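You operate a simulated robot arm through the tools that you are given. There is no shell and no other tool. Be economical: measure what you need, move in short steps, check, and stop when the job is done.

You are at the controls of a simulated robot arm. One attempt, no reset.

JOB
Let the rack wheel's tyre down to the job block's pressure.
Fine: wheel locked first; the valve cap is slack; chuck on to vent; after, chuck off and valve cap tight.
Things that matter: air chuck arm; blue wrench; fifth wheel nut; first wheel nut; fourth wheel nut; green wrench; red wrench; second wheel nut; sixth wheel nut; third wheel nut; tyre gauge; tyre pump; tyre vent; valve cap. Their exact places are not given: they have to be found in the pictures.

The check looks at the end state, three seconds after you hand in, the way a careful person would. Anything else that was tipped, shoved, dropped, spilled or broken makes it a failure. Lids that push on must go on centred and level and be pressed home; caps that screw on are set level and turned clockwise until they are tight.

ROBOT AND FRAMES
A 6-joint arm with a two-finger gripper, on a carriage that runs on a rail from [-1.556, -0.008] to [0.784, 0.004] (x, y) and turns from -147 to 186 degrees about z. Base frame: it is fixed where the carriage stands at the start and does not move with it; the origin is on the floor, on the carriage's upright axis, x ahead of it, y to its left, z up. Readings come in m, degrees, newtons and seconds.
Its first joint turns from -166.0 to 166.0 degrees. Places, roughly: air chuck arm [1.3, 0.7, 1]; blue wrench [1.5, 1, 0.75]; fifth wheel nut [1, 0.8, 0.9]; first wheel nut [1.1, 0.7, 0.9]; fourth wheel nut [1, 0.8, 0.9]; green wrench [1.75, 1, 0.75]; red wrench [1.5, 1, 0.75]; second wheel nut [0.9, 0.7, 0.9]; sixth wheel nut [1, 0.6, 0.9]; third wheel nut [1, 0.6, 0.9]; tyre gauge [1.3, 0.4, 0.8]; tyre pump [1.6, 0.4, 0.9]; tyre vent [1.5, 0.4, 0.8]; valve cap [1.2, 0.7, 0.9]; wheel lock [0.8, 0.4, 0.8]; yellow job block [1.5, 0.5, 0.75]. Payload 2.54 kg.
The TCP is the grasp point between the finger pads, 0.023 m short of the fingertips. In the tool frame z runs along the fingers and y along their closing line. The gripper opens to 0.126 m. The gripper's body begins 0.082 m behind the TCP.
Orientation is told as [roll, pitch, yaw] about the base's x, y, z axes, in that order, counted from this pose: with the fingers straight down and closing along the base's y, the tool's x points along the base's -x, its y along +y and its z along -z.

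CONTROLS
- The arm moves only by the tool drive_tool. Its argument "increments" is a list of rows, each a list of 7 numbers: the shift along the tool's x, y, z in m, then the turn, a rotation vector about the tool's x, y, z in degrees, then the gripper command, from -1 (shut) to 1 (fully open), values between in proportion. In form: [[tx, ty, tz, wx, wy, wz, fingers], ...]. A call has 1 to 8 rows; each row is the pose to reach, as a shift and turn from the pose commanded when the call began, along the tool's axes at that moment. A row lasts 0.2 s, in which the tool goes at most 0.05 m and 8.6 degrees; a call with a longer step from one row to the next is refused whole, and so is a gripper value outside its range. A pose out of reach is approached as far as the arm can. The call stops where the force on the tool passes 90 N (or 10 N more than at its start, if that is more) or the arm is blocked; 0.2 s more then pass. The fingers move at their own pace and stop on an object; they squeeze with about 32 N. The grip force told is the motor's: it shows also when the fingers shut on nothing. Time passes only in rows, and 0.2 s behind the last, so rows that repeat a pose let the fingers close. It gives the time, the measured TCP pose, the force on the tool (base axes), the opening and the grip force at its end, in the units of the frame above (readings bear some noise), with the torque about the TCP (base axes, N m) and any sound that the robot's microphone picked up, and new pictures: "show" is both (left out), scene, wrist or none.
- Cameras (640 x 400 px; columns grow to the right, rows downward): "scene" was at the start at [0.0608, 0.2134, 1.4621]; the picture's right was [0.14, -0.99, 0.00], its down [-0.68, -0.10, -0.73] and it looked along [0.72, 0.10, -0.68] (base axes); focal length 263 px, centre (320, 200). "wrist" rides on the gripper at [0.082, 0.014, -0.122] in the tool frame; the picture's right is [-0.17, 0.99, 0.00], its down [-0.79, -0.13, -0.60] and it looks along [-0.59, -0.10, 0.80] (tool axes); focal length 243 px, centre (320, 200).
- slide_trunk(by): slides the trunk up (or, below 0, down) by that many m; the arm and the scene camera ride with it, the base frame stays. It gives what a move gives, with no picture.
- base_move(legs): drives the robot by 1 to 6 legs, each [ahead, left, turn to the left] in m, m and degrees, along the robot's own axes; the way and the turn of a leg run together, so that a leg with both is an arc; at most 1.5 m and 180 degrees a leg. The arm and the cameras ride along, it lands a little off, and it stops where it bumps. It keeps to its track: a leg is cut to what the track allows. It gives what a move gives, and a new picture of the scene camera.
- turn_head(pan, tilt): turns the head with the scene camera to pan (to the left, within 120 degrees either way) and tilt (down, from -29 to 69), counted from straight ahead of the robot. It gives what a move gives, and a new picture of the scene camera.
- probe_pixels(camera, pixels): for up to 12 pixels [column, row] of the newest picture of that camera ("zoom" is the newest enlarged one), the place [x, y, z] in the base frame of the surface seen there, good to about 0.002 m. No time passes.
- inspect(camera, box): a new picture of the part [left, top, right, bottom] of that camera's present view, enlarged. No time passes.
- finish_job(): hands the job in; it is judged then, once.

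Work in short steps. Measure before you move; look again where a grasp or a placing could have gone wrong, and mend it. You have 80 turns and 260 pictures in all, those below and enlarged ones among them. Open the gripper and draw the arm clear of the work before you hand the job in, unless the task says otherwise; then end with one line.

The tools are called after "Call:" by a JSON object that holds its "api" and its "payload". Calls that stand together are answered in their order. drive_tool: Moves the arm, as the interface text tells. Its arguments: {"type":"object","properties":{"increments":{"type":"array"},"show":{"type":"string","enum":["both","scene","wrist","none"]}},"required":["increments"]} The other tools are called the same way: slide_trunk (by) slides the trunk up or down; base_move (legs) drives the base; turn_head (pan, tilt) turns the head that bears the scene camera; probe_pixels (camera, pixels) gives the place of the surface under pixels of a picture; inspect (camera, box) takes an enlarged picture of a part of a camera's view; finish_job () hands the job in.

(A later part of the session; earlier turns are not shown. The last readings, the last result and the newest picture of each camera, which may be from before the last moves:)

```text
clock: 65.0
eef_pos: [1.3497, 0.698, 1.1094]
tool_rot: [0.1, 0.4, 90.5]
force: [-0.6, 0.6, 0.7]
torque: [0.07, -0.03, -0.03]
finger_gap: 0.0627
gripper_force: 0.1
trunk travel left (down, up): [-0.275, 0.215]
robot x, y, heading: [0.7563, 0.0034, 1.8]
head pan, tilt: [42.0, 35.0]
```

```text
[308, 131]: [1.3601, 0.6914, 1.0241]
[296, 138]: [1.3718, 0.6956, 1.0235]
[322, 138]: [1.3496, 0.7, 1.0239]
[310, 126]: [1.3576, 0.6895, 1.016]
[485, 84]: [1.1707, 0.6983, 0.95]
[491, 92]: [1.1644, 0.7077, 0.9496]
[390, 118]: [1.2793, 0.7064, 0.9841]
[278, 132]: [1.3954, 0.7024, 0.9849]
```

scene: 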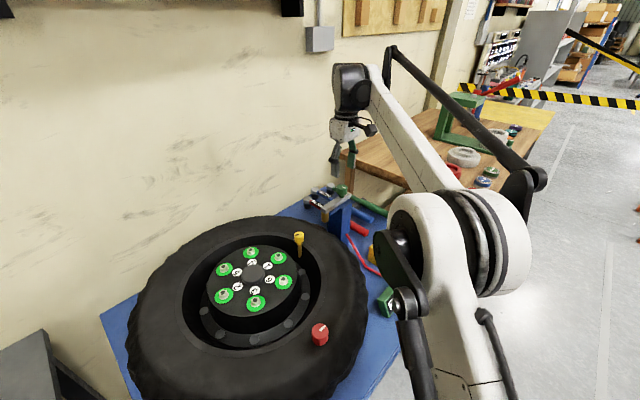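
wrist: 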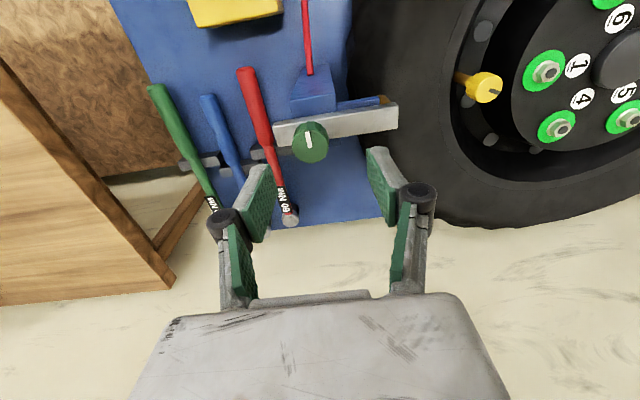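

Green handle centre is ≈(1.360, 0.699), top 1.024. I centre, descend and close on it.

Call:
{"api": "drive_tool", "payload": {"increments": [[0, -0.0095, 0.03, 0, 0, 0, 0], [0, -0.0095, 0.06, 0, 0, 0, 0], [0, -0.0095, 0.093, 0, 0, 0, 0], [0, -0.0095, 0.093, 0, 0, 0, -1], [0, -0.0095, 0.093, 0, 0, 0, -1], [0, -0.0095, 0.093, 0, 0, 0, -1]], "show": "wrist"}}

```text
clock: 66.4
eef_pos: [1.3603, 0.6979, 1.0131]
tool_rot: [0.0, 0.5, 90.5]
force: [-0.6, -1.5, -2.3]
torque: [0.1, 0.0, 0.0]
finger_gap: 0.031
gripper_force: 45.0
trunk travel left (down, up): [-0.275, 0.215]
robot x, y, heading: [0.7544, 0.0055, 1.8]
head pan, tilt: [42.0, 35.0]
```

wrist: 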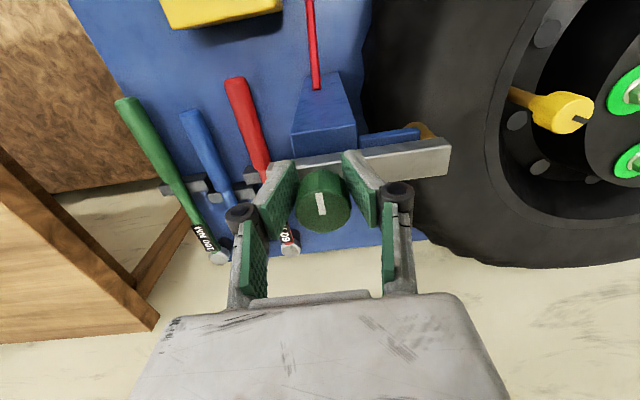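

Held (gap 0.031). I slide it gently toward -x.

Call:
{"api": "drive_tool", "payload": {"increments": [[0, 0.005, 0, 0, 0, 0, -1], [0, 0.01, 0, 0, 0, 0, -1], [0, 0.015, 0, 0, 0, 0, -1], [0, 0.02, 0, 0, 0, 0, -1]], "show": "both"}}

Call:
{"api": "inspect", "payload": {"camera": "scene", "box": [270, 180, 430, 320]}}

```text
clock: 67.4
eef_pos: [1.3387, 0.6967, 1.0135]
tool_rot: [0.1, 0.2, 90.5]
force: [1.9, 8.8, 14.6]
torque: [0.24, -0.07, 0.0]
finger_gap: 0.0315
gripper_force: 44.8
trunk travel left (down, up): [-0.275, 0.215]
robot x, y, heading: [0.7582, 0.0037, 1.6]
head pan, tilt: [42.0, 35.0]
```

scene: 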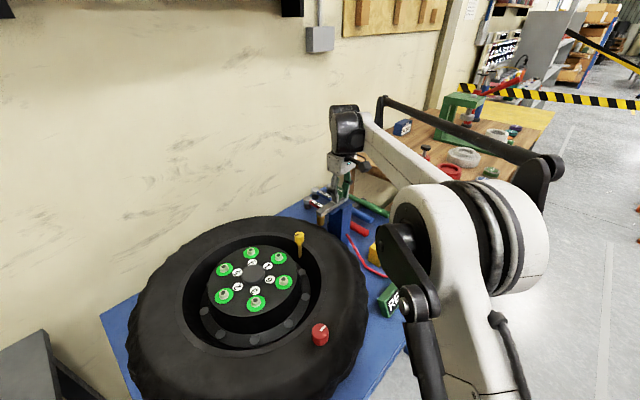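
wrist: 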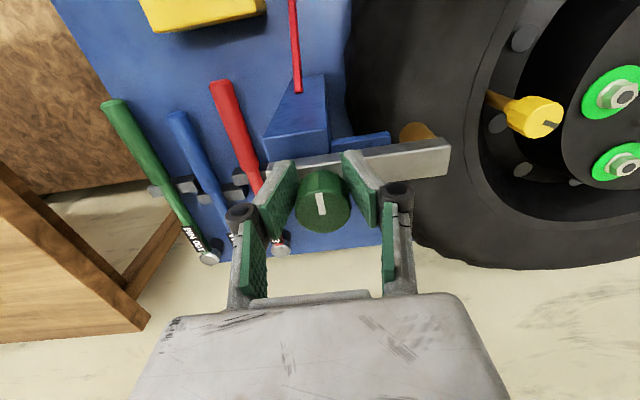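

```text
2.86 times, centred on (350, 250) of scene
```

zoom: 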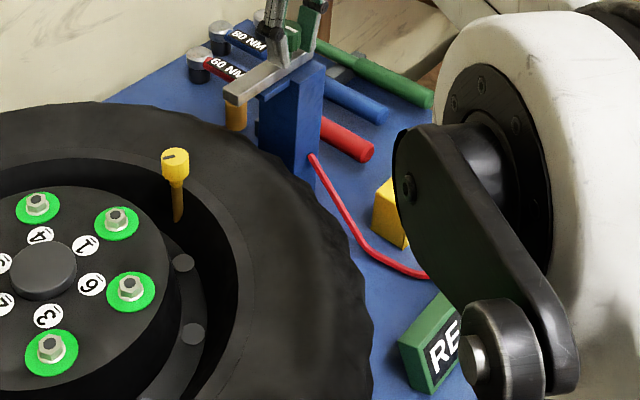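

It slides freely. I continue cautiously; the chuck will approach the valve.

Call:
{"api": "drive_tool", "payload": {"increments": [[0, 0.006, 0, 0, 0, 0, -1], [0, 0.012, 0, 0, 0, 0, -1], [0, 0.018, 0, 0, 0, 0, -1], [0, 0.024, 0, 0, 0, 0, -1], [0, 0.03, 0, 0, 0, 0, -1]], "show": "both"}}

Call:
{"api": "inspect", "payload": {"camera": "scene", "box": [270, 180, 430, 320]}}

```text
clock: 68.6
eef_pos: [1.3094, 0.697, 1.0131]
tool_rot: [0.2, 0.4, 90.4]
force: [2.1, 7.3, 2.3]
torque: [-0.17, -0.08, -0.19]
finger_gap: 0.0312
gripper_force: 45.0
trunk travel left (down, up): [-0.275, 0.215]
robot x, y, heading: [0.7556, 0.0042, 1.7]
head pan, tilt: [42.0, 35.0]
```

scene: 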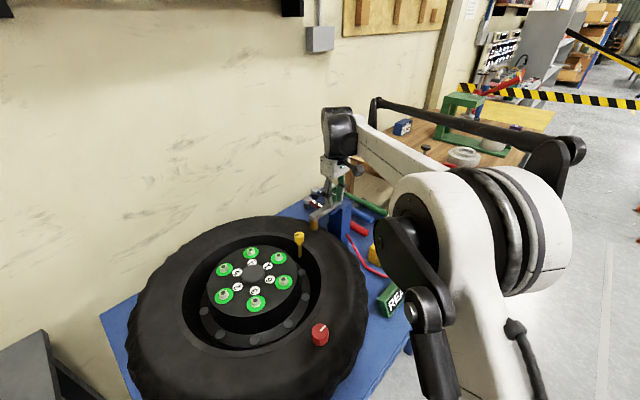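
wrist: 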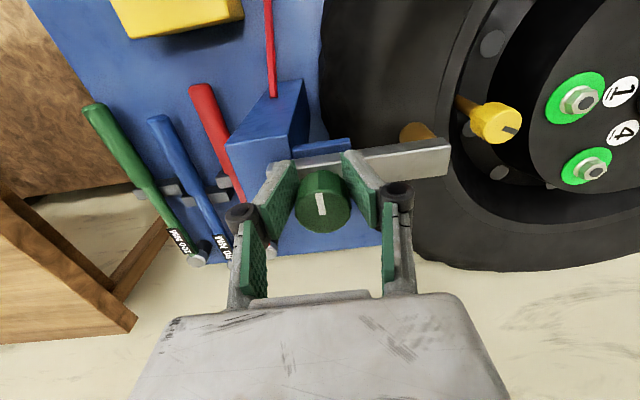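

```text
2.86 times, centred on (350, 250) of scene
```

zoom: 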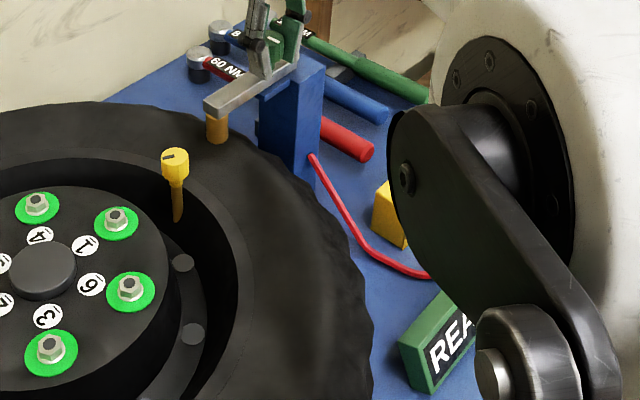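

Call:
{"api": "drive_tool", "payload": {"increments": [[0, 0.005, 0, 0, 0, 0, -1], [0, 0.01, 0, 0, 0, 0, -1], [0, 0.014, 0, 0, 0, 0, -1], [0, 0.018, 0, 0, 0, 0, -1]], "show": "both"}}

Call:
{"api": "inspect", "payload": {"camera": "scene", "box": [270, 180, 430, 320]}}

```text
clock: 69.6
eef_pos: [1.2905, 0.6973, 1.0136]
tool_rot: [0.1, 0.4, 90.5]
force: [1.9, 5.2, 9.2]
torque: [0.08, -0.07, -0.02]
finger_gap: 0.0311
gripper_force: 45.0
trunk travel left (down, up): [-0.275, 0.215]
robot x, y, heading: [0.7569, 0.0038, 1.6]
head pan, tilt: [42.0, 35.0]
```

scene: 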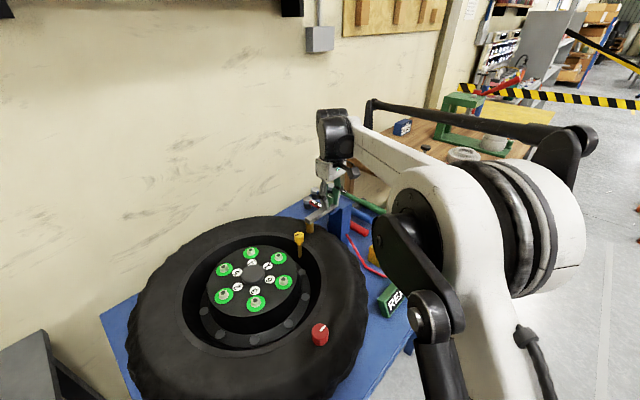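
wrist: 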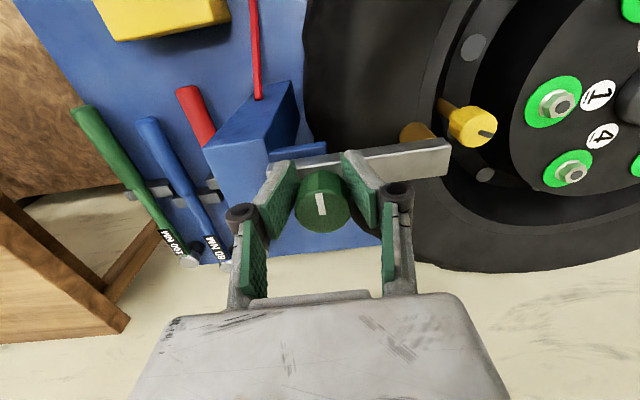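

```text
2.86 times, centred on (350, 250) of scene
```

zoom: 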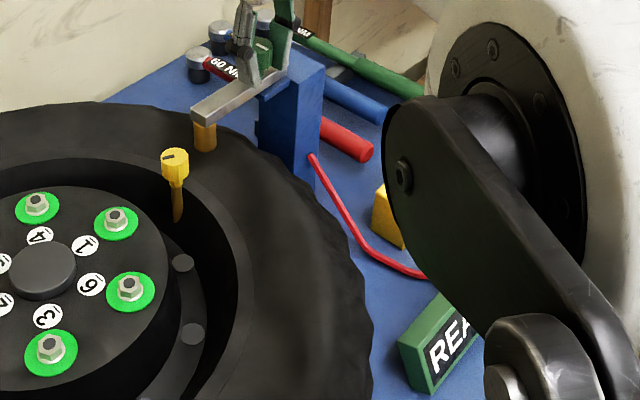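

Call:
{"api": "drive_tool", "payload": {"increments": [[0, 0.002, 0, 0, 0, 0, -1], [0, 0.004, 0, 0, 0, 0, -1], [0, 0.006, 0, 0, 0, 0, -1], [0, 0.008, 0, 0, 0, 0, -1], [0, 0.01, 0, 0, 0, 0, -1]], "show": "wrist"}}

Call:
{"api": "inspect", "payload": {"camera": "scene", "box": [270, 180, 430, 320]}}

```text
clock: 70.8
eef_pos: [1.2805, 0.6964, 1.012]
tool_rot: [0.1, 0.4, 90.5]
force: [2.1, -4.4, -12.9]
torque: [-0.18, -0.12, -0.04]
finger_gap: 0.031
gripper_force: 45.4
trunk travel left (down, up): [-0.275, 0.215]
robot x, y, heading: [0.7563, 0.0038, 1.6]
head pan, tilt: [42.0, 35.0]
```

wrist: 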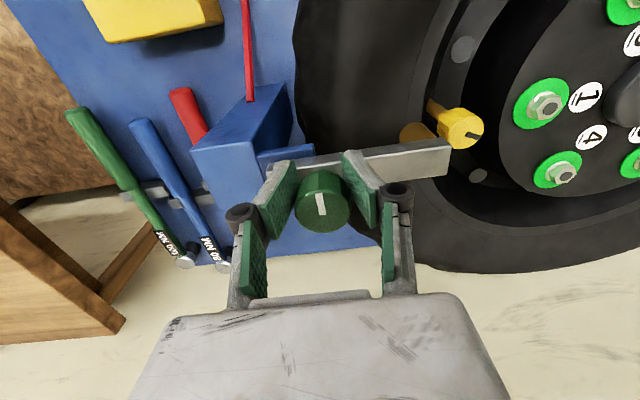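

```text
2.86 times, centred on (350, 250) of scene
```

zoom: 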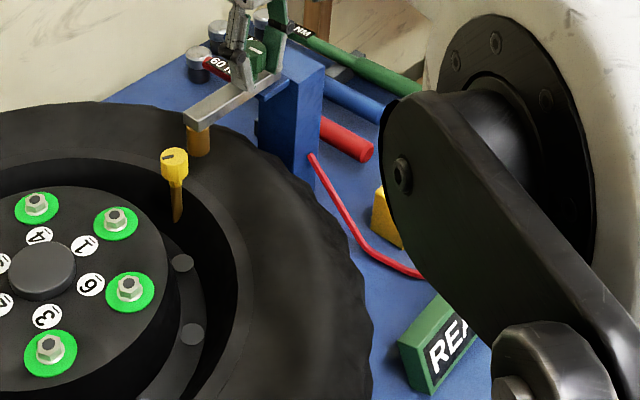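

No contact force yet (fx 2 N), chuck nearly at the cap. A few mm more.

Call:
{"api": "drive_tool", "payload": {"increments": [[0, 0.002, 0, 0, 0, 0, -1], [0, 0.004, 0, 0, 0, 0, -1], [0, 0.006, 0, 0, 0, 0, -1], [0, 0.008, 0, 0, 0, 0, -1]], "show": "wrist"}}

Call:
{"api": "inspect", "payload": {"camera": "scene", "box": [285, 190, 345, 240]}}

```text
clock: 71.8
eef_pos: [1.2739, 0.6965, 1.0136]
tool_rot: [0.2, 0.4, 90.5]
force: [2.9, -4.2, -16.9]
torque: [-0.2, -0.06, 0.0]
finger_gap: 0.0312
gripper_force: 45.0
trunk travel left (down, up): [-0.275, 0.215]
robot x, y, heading: [0.7546, 0.004, 1.5]
head pan, tilt: [42.0, 35.0]
```

wrist: 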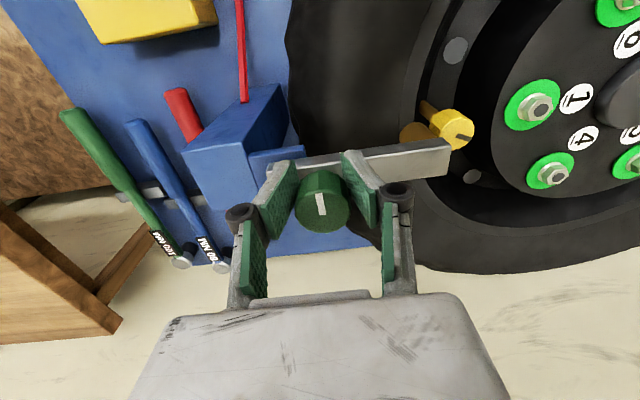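

```text
8.00 times, centred on (315, 215) of scene
```

zoom: 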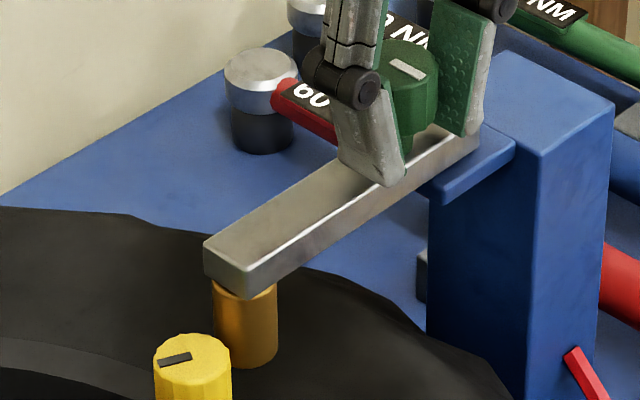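

Call:
{"api": "drive_tool", "payload": {"increments": [[0, 0.002, 0, 0, 0, 0, -1], [0, 0.004, 0, 0, 0, 0, -1], [0, 0.006, 0, 0, 0, 0, -1], [0, 0.008, 0, 0, 0, 0, -1]], "show": "wrist"}}

Call:
{"api": "inspect", "payload": {"camera": "scene", "box": [285, 190, 345, 240]}}

Call:
{"api": "inspect", "payload": {"camera": "wrist", "box": [380, 90, 480, 160]}}

```text
clock: 72.8
eef_pos: [1.2655, 0.6965, 1.013]
tool_rot: [0.0, 0.4, 90.5]
force: [2.0, -2.7, -7.4]
torque: [-0.33, -0.04, -0.07]
finger_gap: 0.0309
gripper_force: 45.1
trunk travel left (down, up): [-0.275, 0.215]
robot x, y, heading: [0.7593, 0.0041, 1.7]
head pan, tilt: [42.0, 35.0]
```

wrist: 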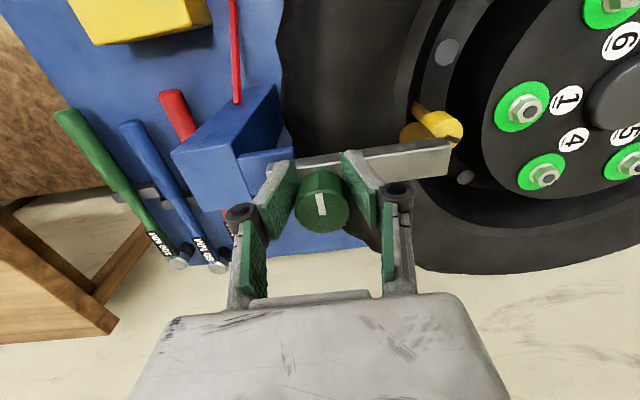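

```text
8.00 times, centred on (315, 215) of scene
```

zoom: 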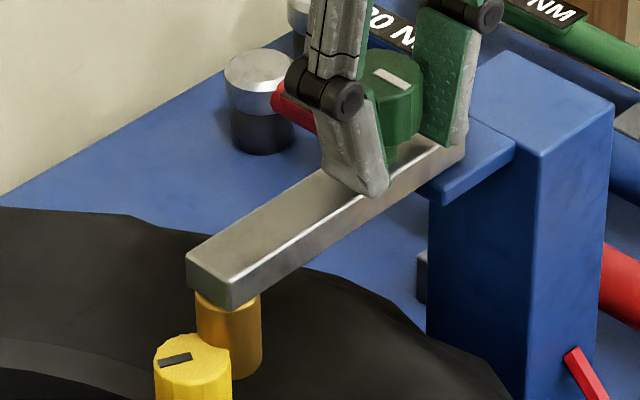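

```text
5.71 times, centred on (430, 125) of wrist
```

zoom: 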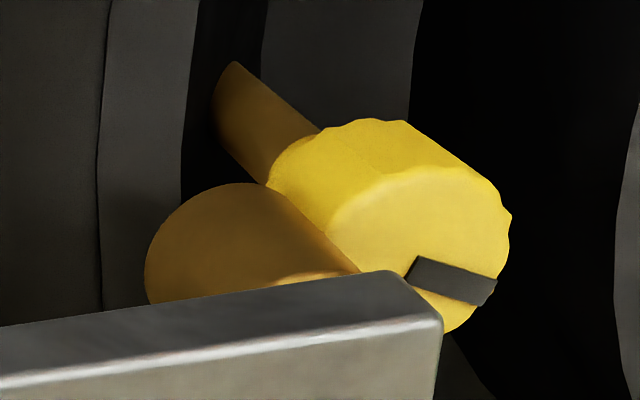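

No resistance even at the cap, so the mechanism permits it. I continue until concentric or a stop.

Call:
{"api": "drive_tool", "payload": {"increments": [[0, 0.003, 0, 0, 0, 0, -1], [0, 0.006, 0, 0, 0, 0, -1], [0, 0.009, 0, 0, 0, 0, -1], [0, 0.012, 0, 0, 0, 0, -1]], "show": "wrist"}}

Call:
{"api": "inspect", "payload": {"camera": "scene", "box": [285, 190, 345, 240]}}

```text
clock: 73.8
eef_pos: [1.2638, 0.6957, 1.0111]
tool_rot: [-0.1, 0.2, 90.1]
force: [75.0, 20.9, 17.5]
torque: [0.47, -1.08, -0.6]
finger_gap: 0.0309
gripper_force: 45.1
trunk travel left (down, up): [-0.275, 0.215]
robot x, y, heading: [0.7559, 0.0024, 1.5]
head pan, tilt: [42.0, 35.0]
```

wrist: 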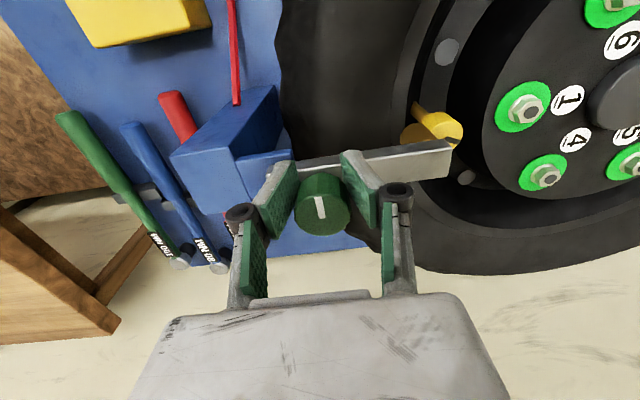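

```text
8.00 times, centred on (315, 215) of scene
```

zoom: 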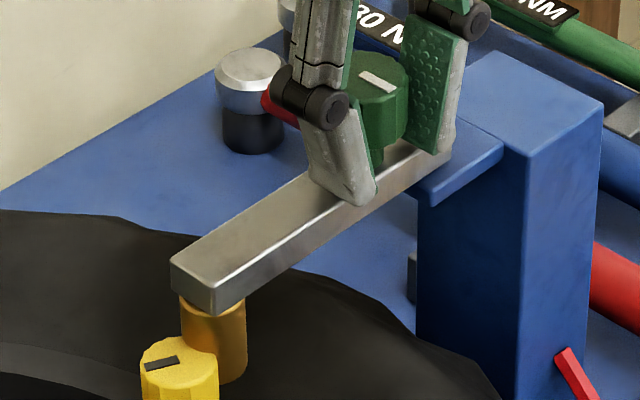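

It stopped (75 N) after ~97 mm travel. I relieve the push, release the handle, lift and look at the gauge.

Call:
{"api": "drive_tool", "payload": {"increments": [[0, 0.003, 0, 0, 0, 0, -1], [0, 0.003, 0, 0, 0, 0, 0], [0, 0.003, 0, 0, 0, 0, 0], [0, 0.003, -0.04, 0, 0, 0, 0], [0, 0.003, -0.08, 0, 0, 0, 0], [0.045, 0.003, -0.09, 0, 0, 0, 0], [0.09, 0.003, -0.09, 0, 0, 0, 0], [0.135, 0.003, -0.09, 0, 0, 0, 0]], "show": "none"}}

Call:
{"api": "drive_tool", "payload": {"increments": [[0.05, 0, 0, 0, 0, 0, 0], [0.1, 0, 0, 0, 0, 0, 0], [0.15, 0, 0, 0, 0, 0, 0], [0.2, 0, 0, 0, 0, 0, 0]], "show": "scene"}}

Call:
{"api": "inspect", "payload": {"camera": "scene", "box": [270, 170, 430, 320]}}

```text
clock: 75.6
eef_pos: [1.253, 0.5632, 1.1047]
tool_rot: [0.1, 0.4, 90.5]
force: [0.3, 1.1, -0.1]
torque: [-0.02, 0.03, 0.04]
finger_gap: 0.0633
gripper_force: 0.1
trunk travel left (down, up): [-0.275, 0.215]
robot x, y, heading: [0.7528, 0.0023, 1.6]
head pan, tilt: [42.0, 35.0]
```

```text
clock: 76.6
eef_pos: [1.2532, 0.3605, 1.1051]
tool_rot: [0.1, 0.4, 90.4]
force: [0.1, -0.3, -0.9]
torque: [-0.06, 0.02, 0.01]
finger_gap: 0.063
gripper_force: 0.2
trunk travel left (down, up): [-0.275, 0.215]
robot x, y, heading: [0.7567, 0.0013, 1.7]
head pan, tilt: [42.0, 35.0]
```

scene: 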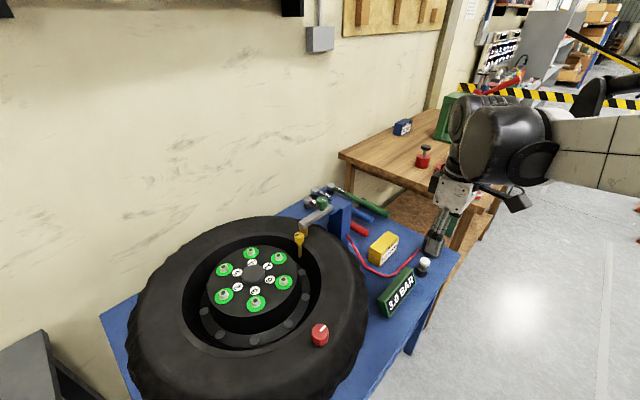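

```text
2.67 times, centred on (350, 245) of scene
```

zoom: 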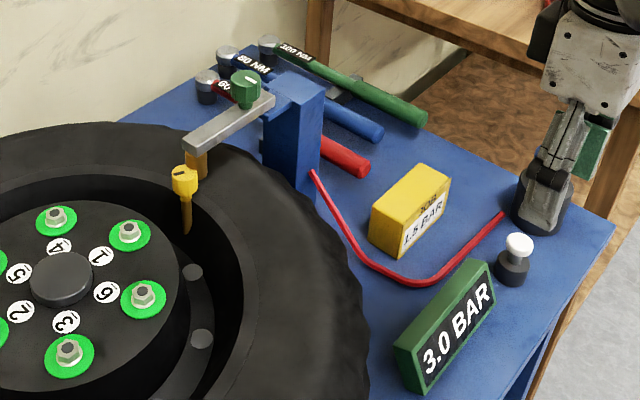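

The gauge reads 3.0 BAR: chuck is on. Next the vent (white button); I probe it.

Call:
{"api": "probe_pixels", "payload": {"camera": "zoom", "pixels": [[518, 240], [508, 243], [530, 243], [520, 250], [512, 275], [485, 255], [540, 190]]}}

Call:
{"api": "inspect", "payload": {"camera": "wrist", "box": [0, 0, 640, 400]}}

```text
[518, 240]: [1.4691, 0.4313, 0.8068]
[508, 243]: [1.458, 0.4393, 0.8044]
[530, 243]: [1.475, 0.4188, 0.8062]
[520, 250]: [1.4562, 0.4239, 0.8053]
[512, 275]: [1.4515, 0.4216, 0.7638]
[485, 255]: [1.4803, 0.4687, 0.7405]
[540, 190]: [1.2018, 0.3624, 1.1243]
```

```text
1.00 times, centred on (320, 200) of wrist (not enlarged: the box is as wide or as high as the picture)
```

zoom: 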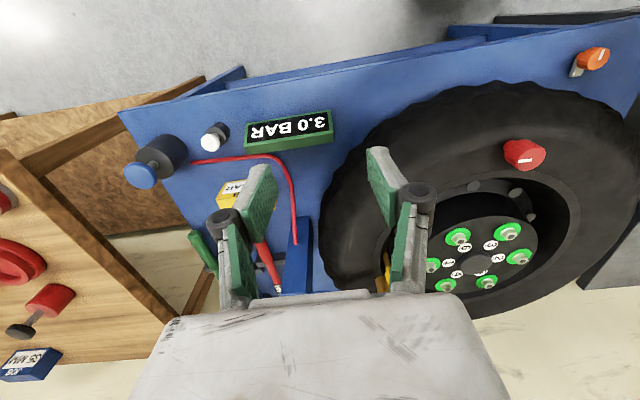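

Button centre ≈(1.465, 0.428), top 0.807. I shut the fingers and move above it.

Call:
{"api": "drive_tool", "payload": {"increments": [[-0.015, -0.045, 0, 0, 0, 0, -1], [-0.03, -0.09, 0, 0, 0, 0, -1], [-0.045, -0.135, 0, 0, 0, 0, -1], [-0.06, -0.18, 0, 0, 0, 0, -1], [-0.066, -0.213, 0, 0, 0, 0, -1], [-0.066, -0.213, 0.045, 0, 0, 0, -1], [-0.066, -0.213, 0.09, 0, 0, 0, -1], [-0.066, -0.213, 0.135, 0, 0, 0, -1]], "show": "both"}}

Call:
{"api": "inspect", "payload": {"camera": "wrist", "box": [270, 80, 370, 170]}}

```text
clock: 78.4
eef_pos: [1.4643, 0.4259, 0.9694]
tool_rot: [0.1, 0.4, 90.5]
force: [-0.5, 0.6, 0.9]
torque: [0.01, -0.01, 0.04]
finger_gap: 0.0
gripper_force: 28.2
trunk travel left (down, up): [-0.275, 0.215]
robot x, y, heading: [0.7545, 0.003, 1.7]
head pan, tilt: [42.0, 35.0]
```

scene: 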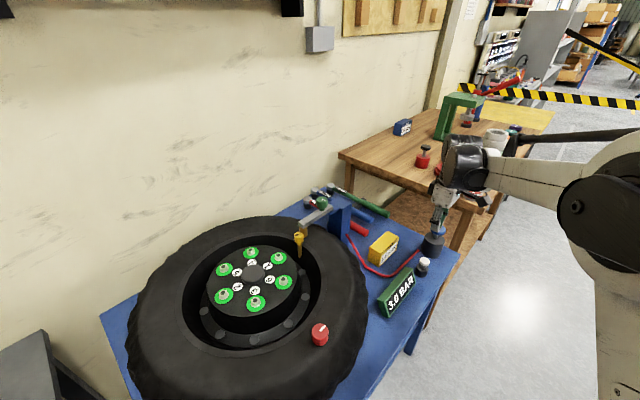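
wrist: 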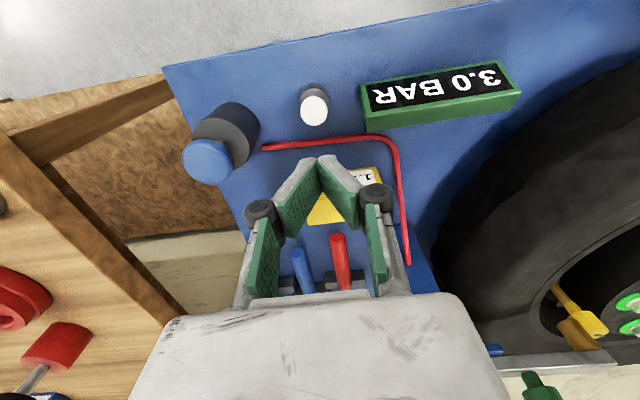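

```text
4.44 times, centred on (320, 125) of wrist
```

zoom: 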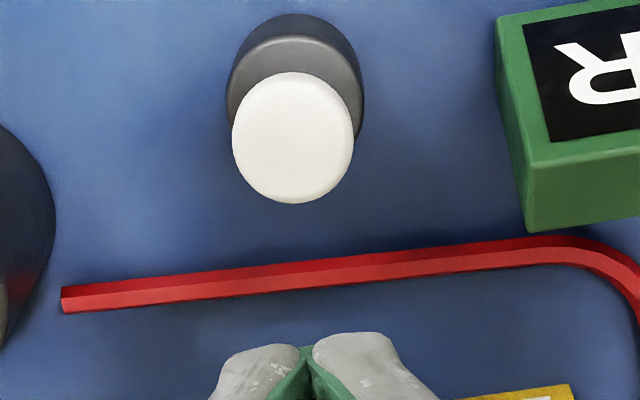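

The button top centre at wrist (314,111) is ~7 mm toward +x. I correct, descend and press ~8 mm briefly, then back up.

Call:
{"api": "drive_tool", "payload": {"increments": [[0, -0.006, 0.04, 0, 0, 0, -1], [0, -0.006, 0.08, 0, 0, 0, -1], [0, -0.006, 0.12, 0, 0, 0, -1], [0, -0.006, 0.137, 0, 0, 0, -1], [0, -0.006, 0.147, 0, 0, 0, -1], [0, -0.006, 0.13, 0, 0, 0, -1]], "show": "both"}}

```text
clock: 79.8
eef_pos: [1.4718, 0.4279, 0.8392]
tool_rot: [0.0, 0.4, 90.5]
force: [0.1, -0.4, -0.5]
torque: [-0.03, -0.01, 0.0]
finger_gap: 0.0
gripper_force: 28.1
trunk travel left (down, up): [-0.275, 0.215]
robot x, y, heading: [0.7541, 0.0031, 1.7]
head pan, tilt: [42.0, 35.0]
```

scene: 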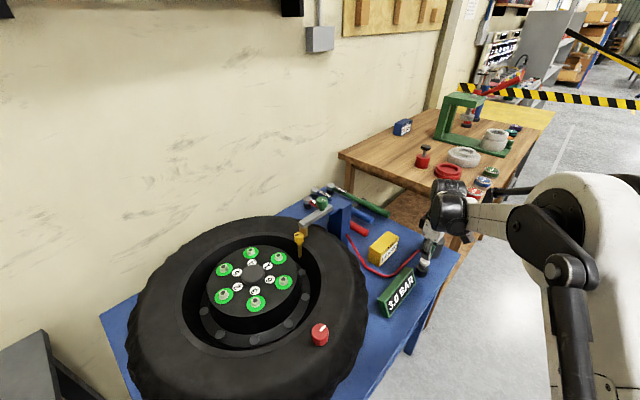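
wrist: 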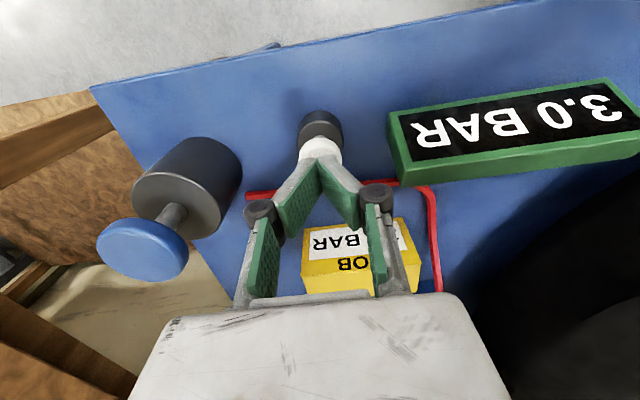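

Gauge (readable in the wrist view) still 3.0. I press deeper, to ~18 mm, briefly.

Call:
{"api": "drive_tool", "payload": {"increments": [[0, 0, 0.012, 0, 0, 0, -1], [0, 0, 0.02, 0, 0, 0, -1], [0, 0, 0.027, 0, 0, 0, -1]], "show": "wrist"}}

```text
clock: 80.6
eef_pos: [1.471, 0.4275, 0.8146]
tool_rot: [0.0, 0.3, 90.5]
force: [2.4, 2.5, 18.6]
torque: [0.1, -0.04, 0.05]
finger_gap: 0.0062
gripper_force: 27.9
trunk travel left (down, up): [-0.275, 0.215]
robot x, y, heading: [0.7545, 0.007, 2.0]
head pan, tilt: [42.0, 35.0]
heard: click
```

wrist: 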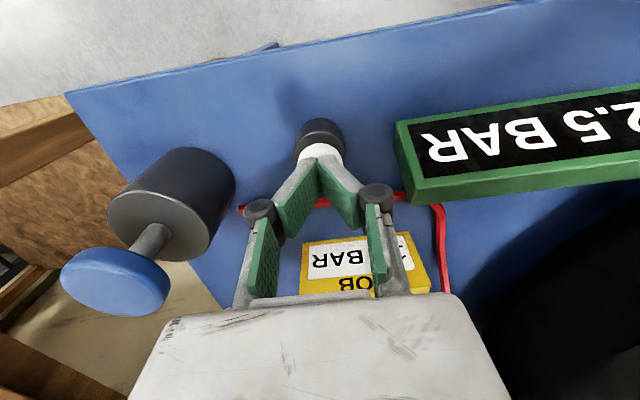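

A click and 2.5 BAR. I release fully and check it stays at 2.5.

Call:
{"api": "drive_tool", "payload": {"increments": [[0, 0, -0.012, 0, 0, 0, -1], [0, 0, -0.025, 0, 0, 0, -1], [0, 0, -0.03, 0, 0, 0, -1]], "show": "wrist"}}

```text
clock: 81.4
eef_pos: [1.4712, 0.4279, 0.8417]
tool_rot: [0.1, 0.5, 90.5]
force: [0.6, -0.2, 0.6]
torque: [0.01, 0.02, -0.03]
finger_gap: 0.0001
gripper_force: 28.4
trunk travel left (down, up): [-0.275, 0.215]
robot x, y, heading: [0.7558, 0.0038, 2.0]
head pan, tilt: [42.0, 35.0]
```

wrist: 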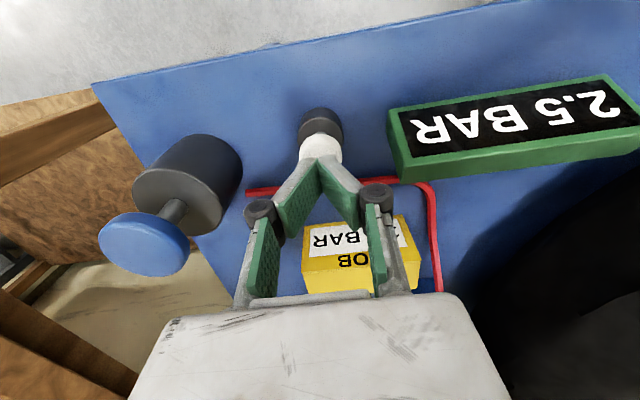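

Each press drops 0.5 bar and holds. Second press and release.

Call:
{"api": "drive_tool", "payload": {"increments": [[0, 0, 0.015, 0, 0, 0, -1], [0, 0, 0.023, 0, 0, 0, -1], [0, 0, 0.03, 0, 0, 0, -1], [0, 0, 0.03, 0, 0, 0, -1], [0, 0, 0.012, 0, 0, 0, -1], [0, 0, 0, 0, 0, 0, -1]], "show": "wrist"}}

```text
clock: 82.8
eef_pos: [1.4721, 0.4286, 0.8421]
tool_rot: [0.2, 0.4, 90.5]
force: [-1.1, -0.3, 1.6]
torque: [0.01, -0.01, -0.01]
finger_gap: 0.0
gripper_force: 28.4
trunk travel left (down, up): [-0.275, 0.215]
robot x, y, heading: [0.7567, 0.0044, 1.5]
head pan, tilt: [42.0, 35.0]
heard: click
```

wrist: 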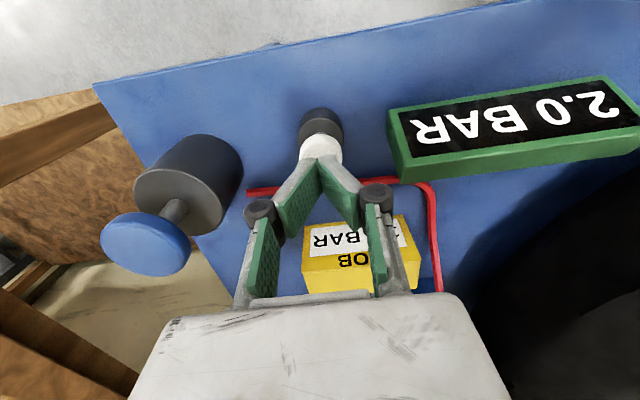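

2.0 BAR. One more identical press to reach 1.5.

Call:
{"api": "drive_tool", "payload": {"increments": [[0, 0, 0.015, 0, 0, 0, -1], [0, 0, 0.023, 0, 0, 0, -1], [0, 0, 0.03, 0, 0, 0, -1], [0, 0, 0.03, 0, 0, 0, -1], [0, 0, 0.012, 0, 0, 0, -1], [0, 0, 0, 0, 0, 0, -1], [0, 0, -0.04, 0, 0, 0, -1], [0, 0, -0.08, 0, 0, 0, -1]], "show": "wrist"}}

```text
clock: 84.6
eef_pos: [1.4704, 0.4297, 0.9234]
tool_rot: [0.2, 0.3, 90.5]
force: [0.1, 0.2, 0.1]
torque: [-0.03, 0.03, -0.02]
finger_gap: 0.0
gripper_force: 28.4
trunk travel left (down, up): [-0.275, 0.215]
robot x, y, heading: [0.7555, 0.0052, 1.7]
head pan, tilt: [42.0, 35.0]
heard: click
```

wrist: 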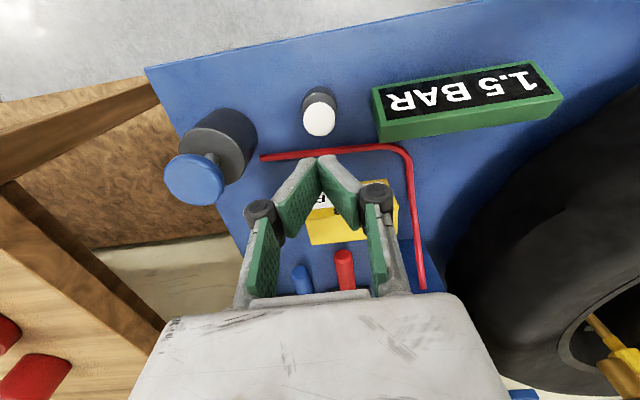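

1.5 BAR reached. Now the chuck off: I rise and go over the green handle at about (1.2635, 0.698).

Call:
{"api": "drive_tool", "payload": {"increments": [[0, 0, -0.046, 0, 0, 0, 0], [0, 0, -0.092, 0, 0, 0, 0], [0, 0, -0.138, 0, 0, 0, 0], [0, 0, -0.185, 0, 0, 0, 0], [-0.038, 0.029, -0.185, 0, 0, 0, 0], [-0.076, 0.058, -0.185, 0, 0, 0, 0], [-0.114, 0.087, -0.185, 0, 0, 0, 0]], "show": "none"}}

Call:
{"api": "drive_tool", "payload": {"increments": [[-0.039, 0.0295, 0, 0, 0, 0, 0], [-0.078, 0.059, 0, 0, 0, 0, 0], [-0.117, 0.0885, 0, 0, 0, 0, 0], [-0.156, 0.1175, 0, 0, 0, 0, 0]], "show": "wrist"}}

Call:
{"api": "inspect", "payload": {"camera": "wrist", "box": [270, 90, 450, 200]}}

```text
clock: 86.2
eef_pos: [1.3838, 0.5462, 1.1018]
tool_rot: [0.1, 0.4, 90.4]
force: [0.4, 0.1, -0.4]
torque: [0.03, 0.01, 0.02]
finger_gap: 0.0628
gripper_force: 0.1
trunk travel left (down, up): [-0.275, 0.215]
robot x, y, heading: [0.7563, 0.0042, 1.8]
head pan, tilt: [42.0, 35.0]
```

```text
clock: 87.2
eef_pos: [1.2634, 0.6984, 1.1031]
tool_rot: [0.1, 0.5, 90.5]
force: [0.0, -1.2, 0.0]
torque: [0.02, -0.03, 0.01]
finger_gap: 0.063
gripper_force: 0.0
trunk travel left (down, up): [-0.275, 0.215]
robot x, y, heading: [0.7556, 0.0026, 2.0]
head pan, tilt: [42.0, 35.0]
```

wrist: 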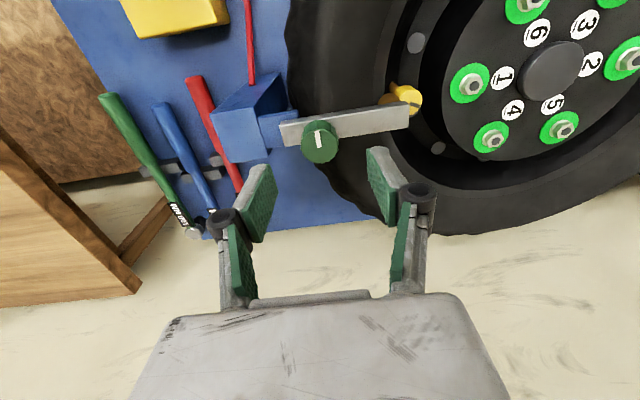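

```text
3.56 times, centred on (360, 145) of wrist
```

zoom: 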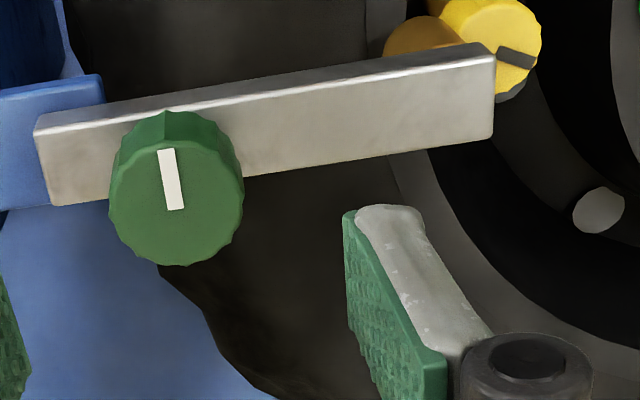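

Handle at (320,139) is directly below. I descend, grip and draw it back toward +x.

Call:
{"api": "drive_tool", "payload": {"increments": [[0, 0, 0.03, 0, 0, 0, 0], [0, 0, 0.06, 0, 0, 0, 0], [0, 0, 0.09, 0, 0, 0, 0], [0, 0, 0.09, 0, 0, 0, -1], [0, 0, 0.09, 0, 0, 0, -1], [0, 0, 0.09, 0, 0, 0, -1], [0, -0.008, 0.09, 0, 0, 0, -1], [0, -0.016, 0.09, 0, 0, 0, -1]], "show": "none"}}

Call:
{"api": "drive_tool", "payload": {"increments": [[0, -0.01, 0, 0, 0, 0, -1], [0, -0.02, 0, 0, 0, 0, -1], [0, -0.03, 0, 0, 0, 0, -1], [0, -0.04, 0, 0, 0, 0, -1], [0, -0.05, 0, 0, 0, 0, -1], [0, -0.06, 0, 0, 0, 0, -1], [0, -0.07, 0, 0, 0, 0, -1], [0, -0.08, 0, 0, 0, 0, -1]], "show": "wrist"}}

```text
clock: 89.0
eef_pos: [1.2817, 0.6974, 1.0145]
tool_rot: [0.1, 0.4, 90.5]
force: [-2.2, -2.2, -21.4]
torque: [0.4, 0.06, 0.16]
finger_gap: 0.0314
gripper_force: 44.7
trunk travel left (down, up): [-0.275, 0.215]
robot x, y, heading: [0.7539, 0.0043, 1.8]
head pan, tilt: [42.0, 35.0]
```

```text
clock: 90.8
eef_pos: [1.3606, 0.6989, 1.0158]
tool_rot: [0.4, 0.5, 90.7]
force: [-24.3, -32.9, -45.2]
torque: [-1.15, 0.2, 0.33]
finger_gap: 0.0324
gripper_force: 43.9
trunk travel left (down, up): [-0.275, 0.215]
robot x, y, heading: [0.758, 0.0055, 2.0]
head pan, tilt: [42.0, 35.0]
```

wrist: 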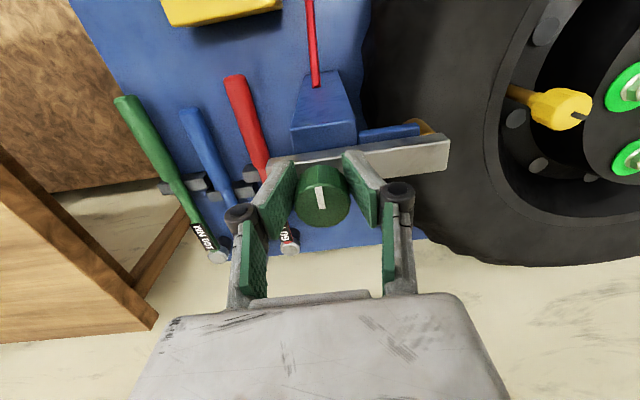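

The chuck arm is back at its stop (handle x 1.361). I release, rise, and move over the valve cap (~1.165, 0.702).

Call:
{"api": "drive_tool", "payload": {"increments": [[0, 0.002, 0, 0, 0, 0, 0], [0, 0.002, 0, 0, 0, 0, 0], [0, 0.002, -0.04, 0, 0, 0, 0], [0, 0.002, -0.08, 0, 0, 0, 0], [0, 0.05, -0.08, 0, 0, 0, 0], [-0.001, 0.1, -0.08, 0, 0, 0, 0], [-0.002, 0.15, -0.08, 0, 0, 0, 0], [-0.003, 0.195, -0.08, 0, 0, 0, 0]], "show": "both"}}

Call:
{"api": "inspect", "payload": {"camera": "wrist", "box": [270, 90, 370, 190]}}

Call:
{"api": "inspect", "payload": {"camera": "scene", "box": [270, 180, 430, 320]}}

```text
clock: 92.6
eef_pos: [1.1642, 0.6999, 1.0995]
tool_rot: [0.1, 0.4, 90.5]
force: [0.1, -0.5, -0.5]
torque: [-0.01, 0.03, 0.01]
finger_gap: 0.0627
gripper_force: 0.1
trunk travel left (down, up): [-0.275, 0.215]
robot x, y, heading: [0.7526, 0.0051, 1.8]
head pan, tilt: [42.0, 35.0]
```

scene: 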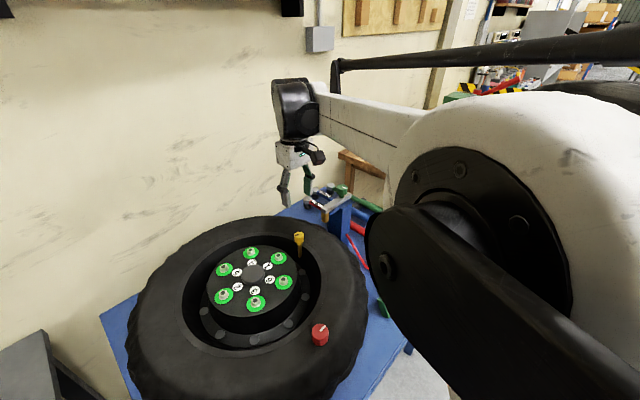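
wrist: 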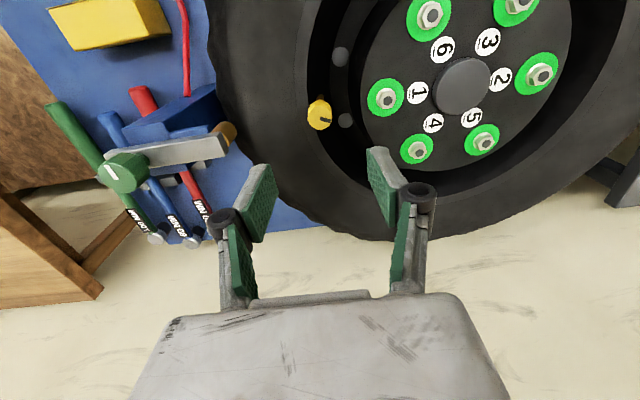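

```text
4.00 times, centred on (320, 140) of wrist
```

zoom: 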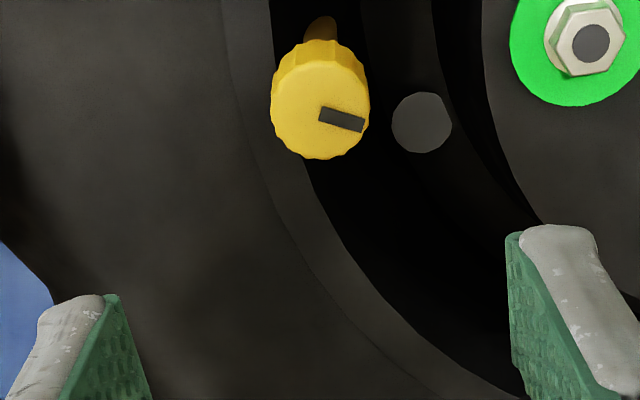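

```text
2.86 times, centred on (350, 250) of scene
```

zoom: 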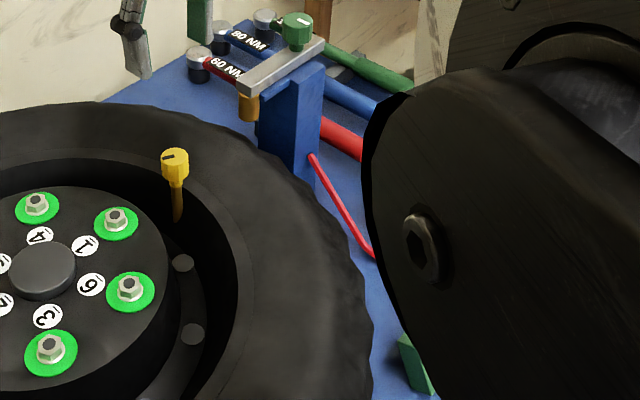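

Call:
{"api": "probe_pixels", "payload": {"camera": "zoom", "pixels": [[175, 158]]}}

Call:
{"api": "probe_pixels", "payload": {"camera": "wrist", "pixels": [[320, 117], [311, 117], [328, 117], [320, 109], [318, 125]]}}

```text
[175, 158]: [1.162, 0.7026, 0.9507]
```

```text
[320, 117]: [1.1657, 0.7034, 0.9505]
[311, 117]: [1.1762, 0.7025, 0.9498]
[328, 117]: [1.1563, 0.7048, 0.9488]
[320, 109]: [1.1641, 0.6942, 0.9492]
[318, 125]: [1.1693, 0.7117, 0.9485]
```

Cap centre (1.166, 0.7035), top 0.950. I pre-turn anticlockwise 60° above it with a smaller opening so there is room for a long clockwise turn.

Call:
{"api": "drive_tool", "payload": {"increments": [[-0.001, 0, 0, 0, 0, -8, -0.3], [-0.002, 0, 0, 0, 0, -16, -0.3], [-0.003, -0.001, 0, 0, 0, -24, -0.3], [-0.0035, -0.0015, 0.02, 0, 0, -32, -0.3], [-0.0035, -0.0015, 0.04, 0, 0, -40, -0.3], [-0.0035, -0.0015, 0.06, 0, 0, -48, -0.3], [-0.0035, -0.0015, 0.08, 0, 0, -56, -0.3], [-0.0035, -0.0015, 0.1, 0, 0, -60, -0.3]], "show": "wrist"}}

```text
clock: 94.4
eef_pos: [1.1645, 0.7024, 0.9968]
tool_rot: [0.4, 0.1, 150.7]
force: [0.5, -1.2, -0.1]
torque: [-0.01, -0.03, 0.03]
finger_gap: 0.0441
gripper_force: 0.0
trunk travel left (down, up): [-0.275, 0.215]
robot x, y, heading: [0.7535, 0.0023, 1.4]
head pan, tilt: [42.0, 35.0]
```

wrist: 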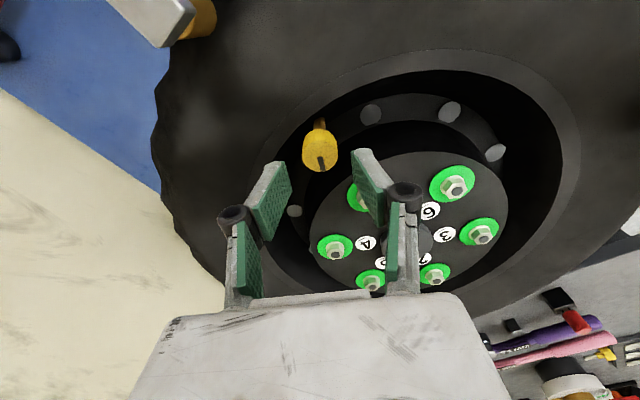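

Aligned (cap at 320,153). I descend to z≈0.942, close, and begin turning clockwise.

Call:
{"api": "drive_tool", "payload": {"increments": [[0, 0, 0.025, 0, 0, 0, -0.3], [0, 0, 0.045, 0, 0, 0, -0.3], [0, 0, 0.055, 0, 0, 0, -0.3], [0, 0, 0.055, 0, 0, 0, -1], [0, 0, 0.055, 0, 0, 0, -1], [0, 0, 0.055, 0, 0, 8, -1], [0, 0, 0.055, 0, 0, 16, -1], [0, 0, 0.055, 0, 0, 24, -1]], "show": "wrist"}}

Call:
{"api": "inspect", "payload": {"camera": "wrist", "box": [280, 140, 360, 220]}}

```text
clock: 96.2
eef_pos: [1.1661, 0.7023, 0.9407]
tool_rot: [0.4, 0.3, 126.3]
force: [2.8, 6.8, -6.9]
torque: [0.61, 0.45, -0.02]
finger_gap: 0.0261
gripper_force: 45.1
trunk travel left (down, up): [-0.275, 0.215]
robot x, y, heading: [0.7562, 0.0044, 1.9]
head pan, tilt: [42.0, 35.0]
```

wrist: 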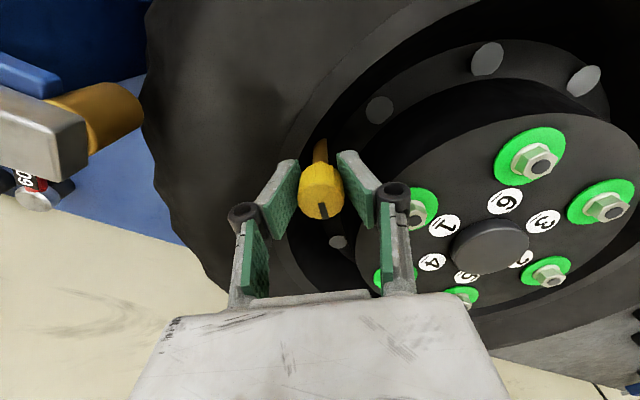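

```text
5.00 times, centred on (320, 180) of wrist
```

zoom: 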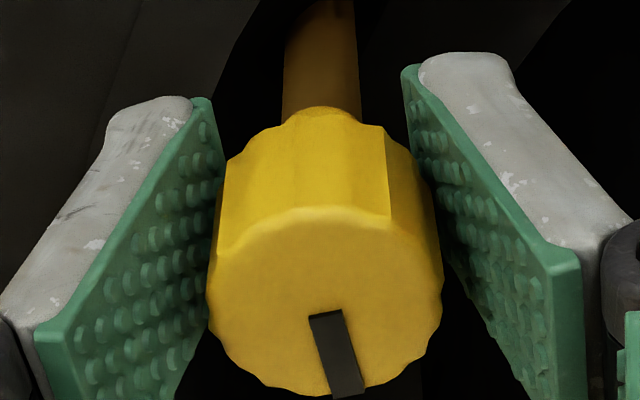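

The cap turns with the gripper at no torque: still slack. I keep turning clockwise.

Call:
{"api": "drive_tool", "payload": {"increments": [[0, 0, 0, 0, 0, 8, -1], [0, 0, 0, 0, 0, 16, -1], [0, 0, 0, 0, 0, 24, -1], [0, 0, 0, 0, 0, 32, -1], [0, 0, 0, 0, 0, 40, -1], [0, 0, 0, 0, 0, 48, -1], [0, 0, 0, 0, 0, 56, -1], [0, 0, 0, 0, 0, 64, -1]], "show": "wrist"}}

Call:
{"api": "inspect", "payload": {"camera": "wrist", "box": [280, 140, 360, 220]}}

```text
clock: 98.0
eef_pos: [1.1657, 0.7045, 0.941]
tool_rot: [-0.1, 0.6, 62.5]
force: [-40.7, -20.1, -40.8]
torque: [-0.69, 0.55, 0.03]
finger_gap: 0.0268
gripper_force: 45.0
trunk travel left (down, up): [-0.275, 0.215]
robot x, y, heading: [0.7566, 0.0023, 1.7]
head pan, tilt: [42.0, 35.0]
```

wrist: 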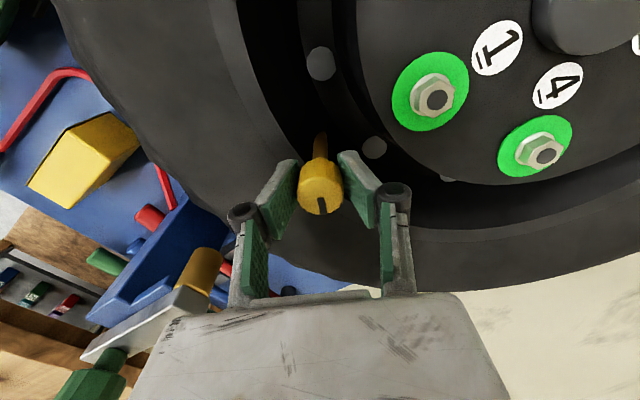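

```text
5.00 times, centred on (320, 180) of wrist
```

zoom: 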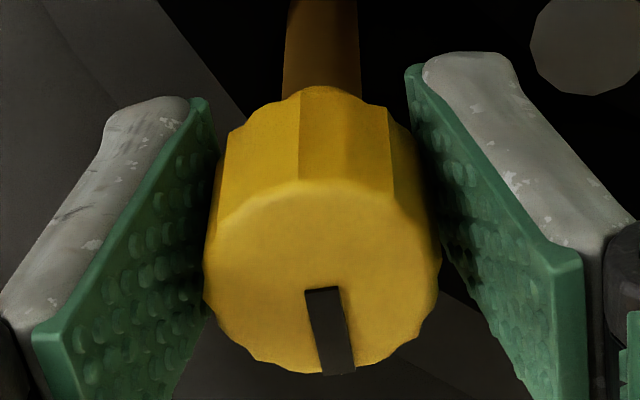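

Still no tightening torque, though side forces built up. I open and re-close to relax, then continue clockwise.

Call:
{"api": "drive_tool", "payload": {"increments": [[0, 0, 0, 0, 0, 0, -0.5], [0, 0, 0, 0, 0, 0, -0.5], [0, 0, 0, 0, 0, 0, -1], [0, 0, 0, 0, 0, 0, -1], [0, 0, 0, 0, 0, 8, -1], [0, 0, 0, 0, 0, 16, -1], [0, 0, 0, 0, 0, 24, -1], [0, 0, 0, 0, 0, 32, -1]], "show": "wrist"}}

Call:
{"api": "inspect", "payload": {"camera": "wrist", "box": [280, 140, 360, 220]}}

```text
clock: 99.8
eef_pos: [1.1645, 0.7045, 0.9415]
tool_rot: [-0.3, 0.2, 30.4]
force: [-16.5, 36.1, 10.9]
torque: [0.94, -0.04, 0.0]
finger_gap: 0.0269
gripper_force: 45.2
trunk travel left (down, up): [-0.275, 0.215]
robot x, y, heading: [0.7565, 0.0026, 1.6]
head pan, tilt: [42.0, 35.0]
```

wrist: 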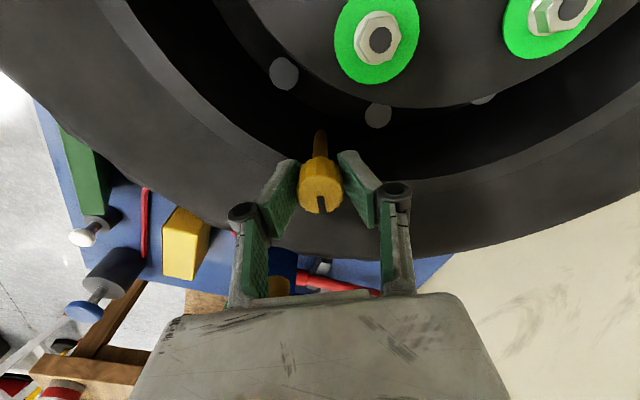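

```text
5.00 times, centred on (320, 180) of wrist
```

zoom: 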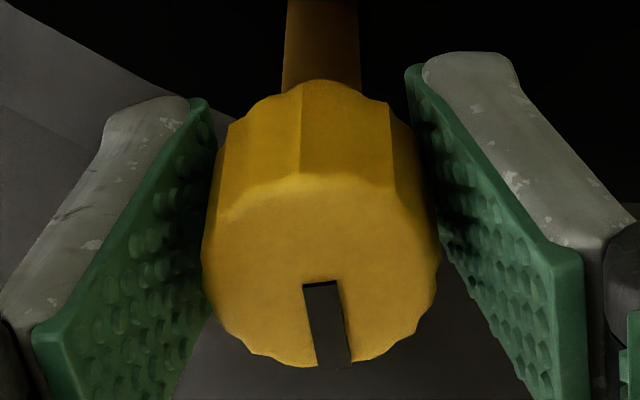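

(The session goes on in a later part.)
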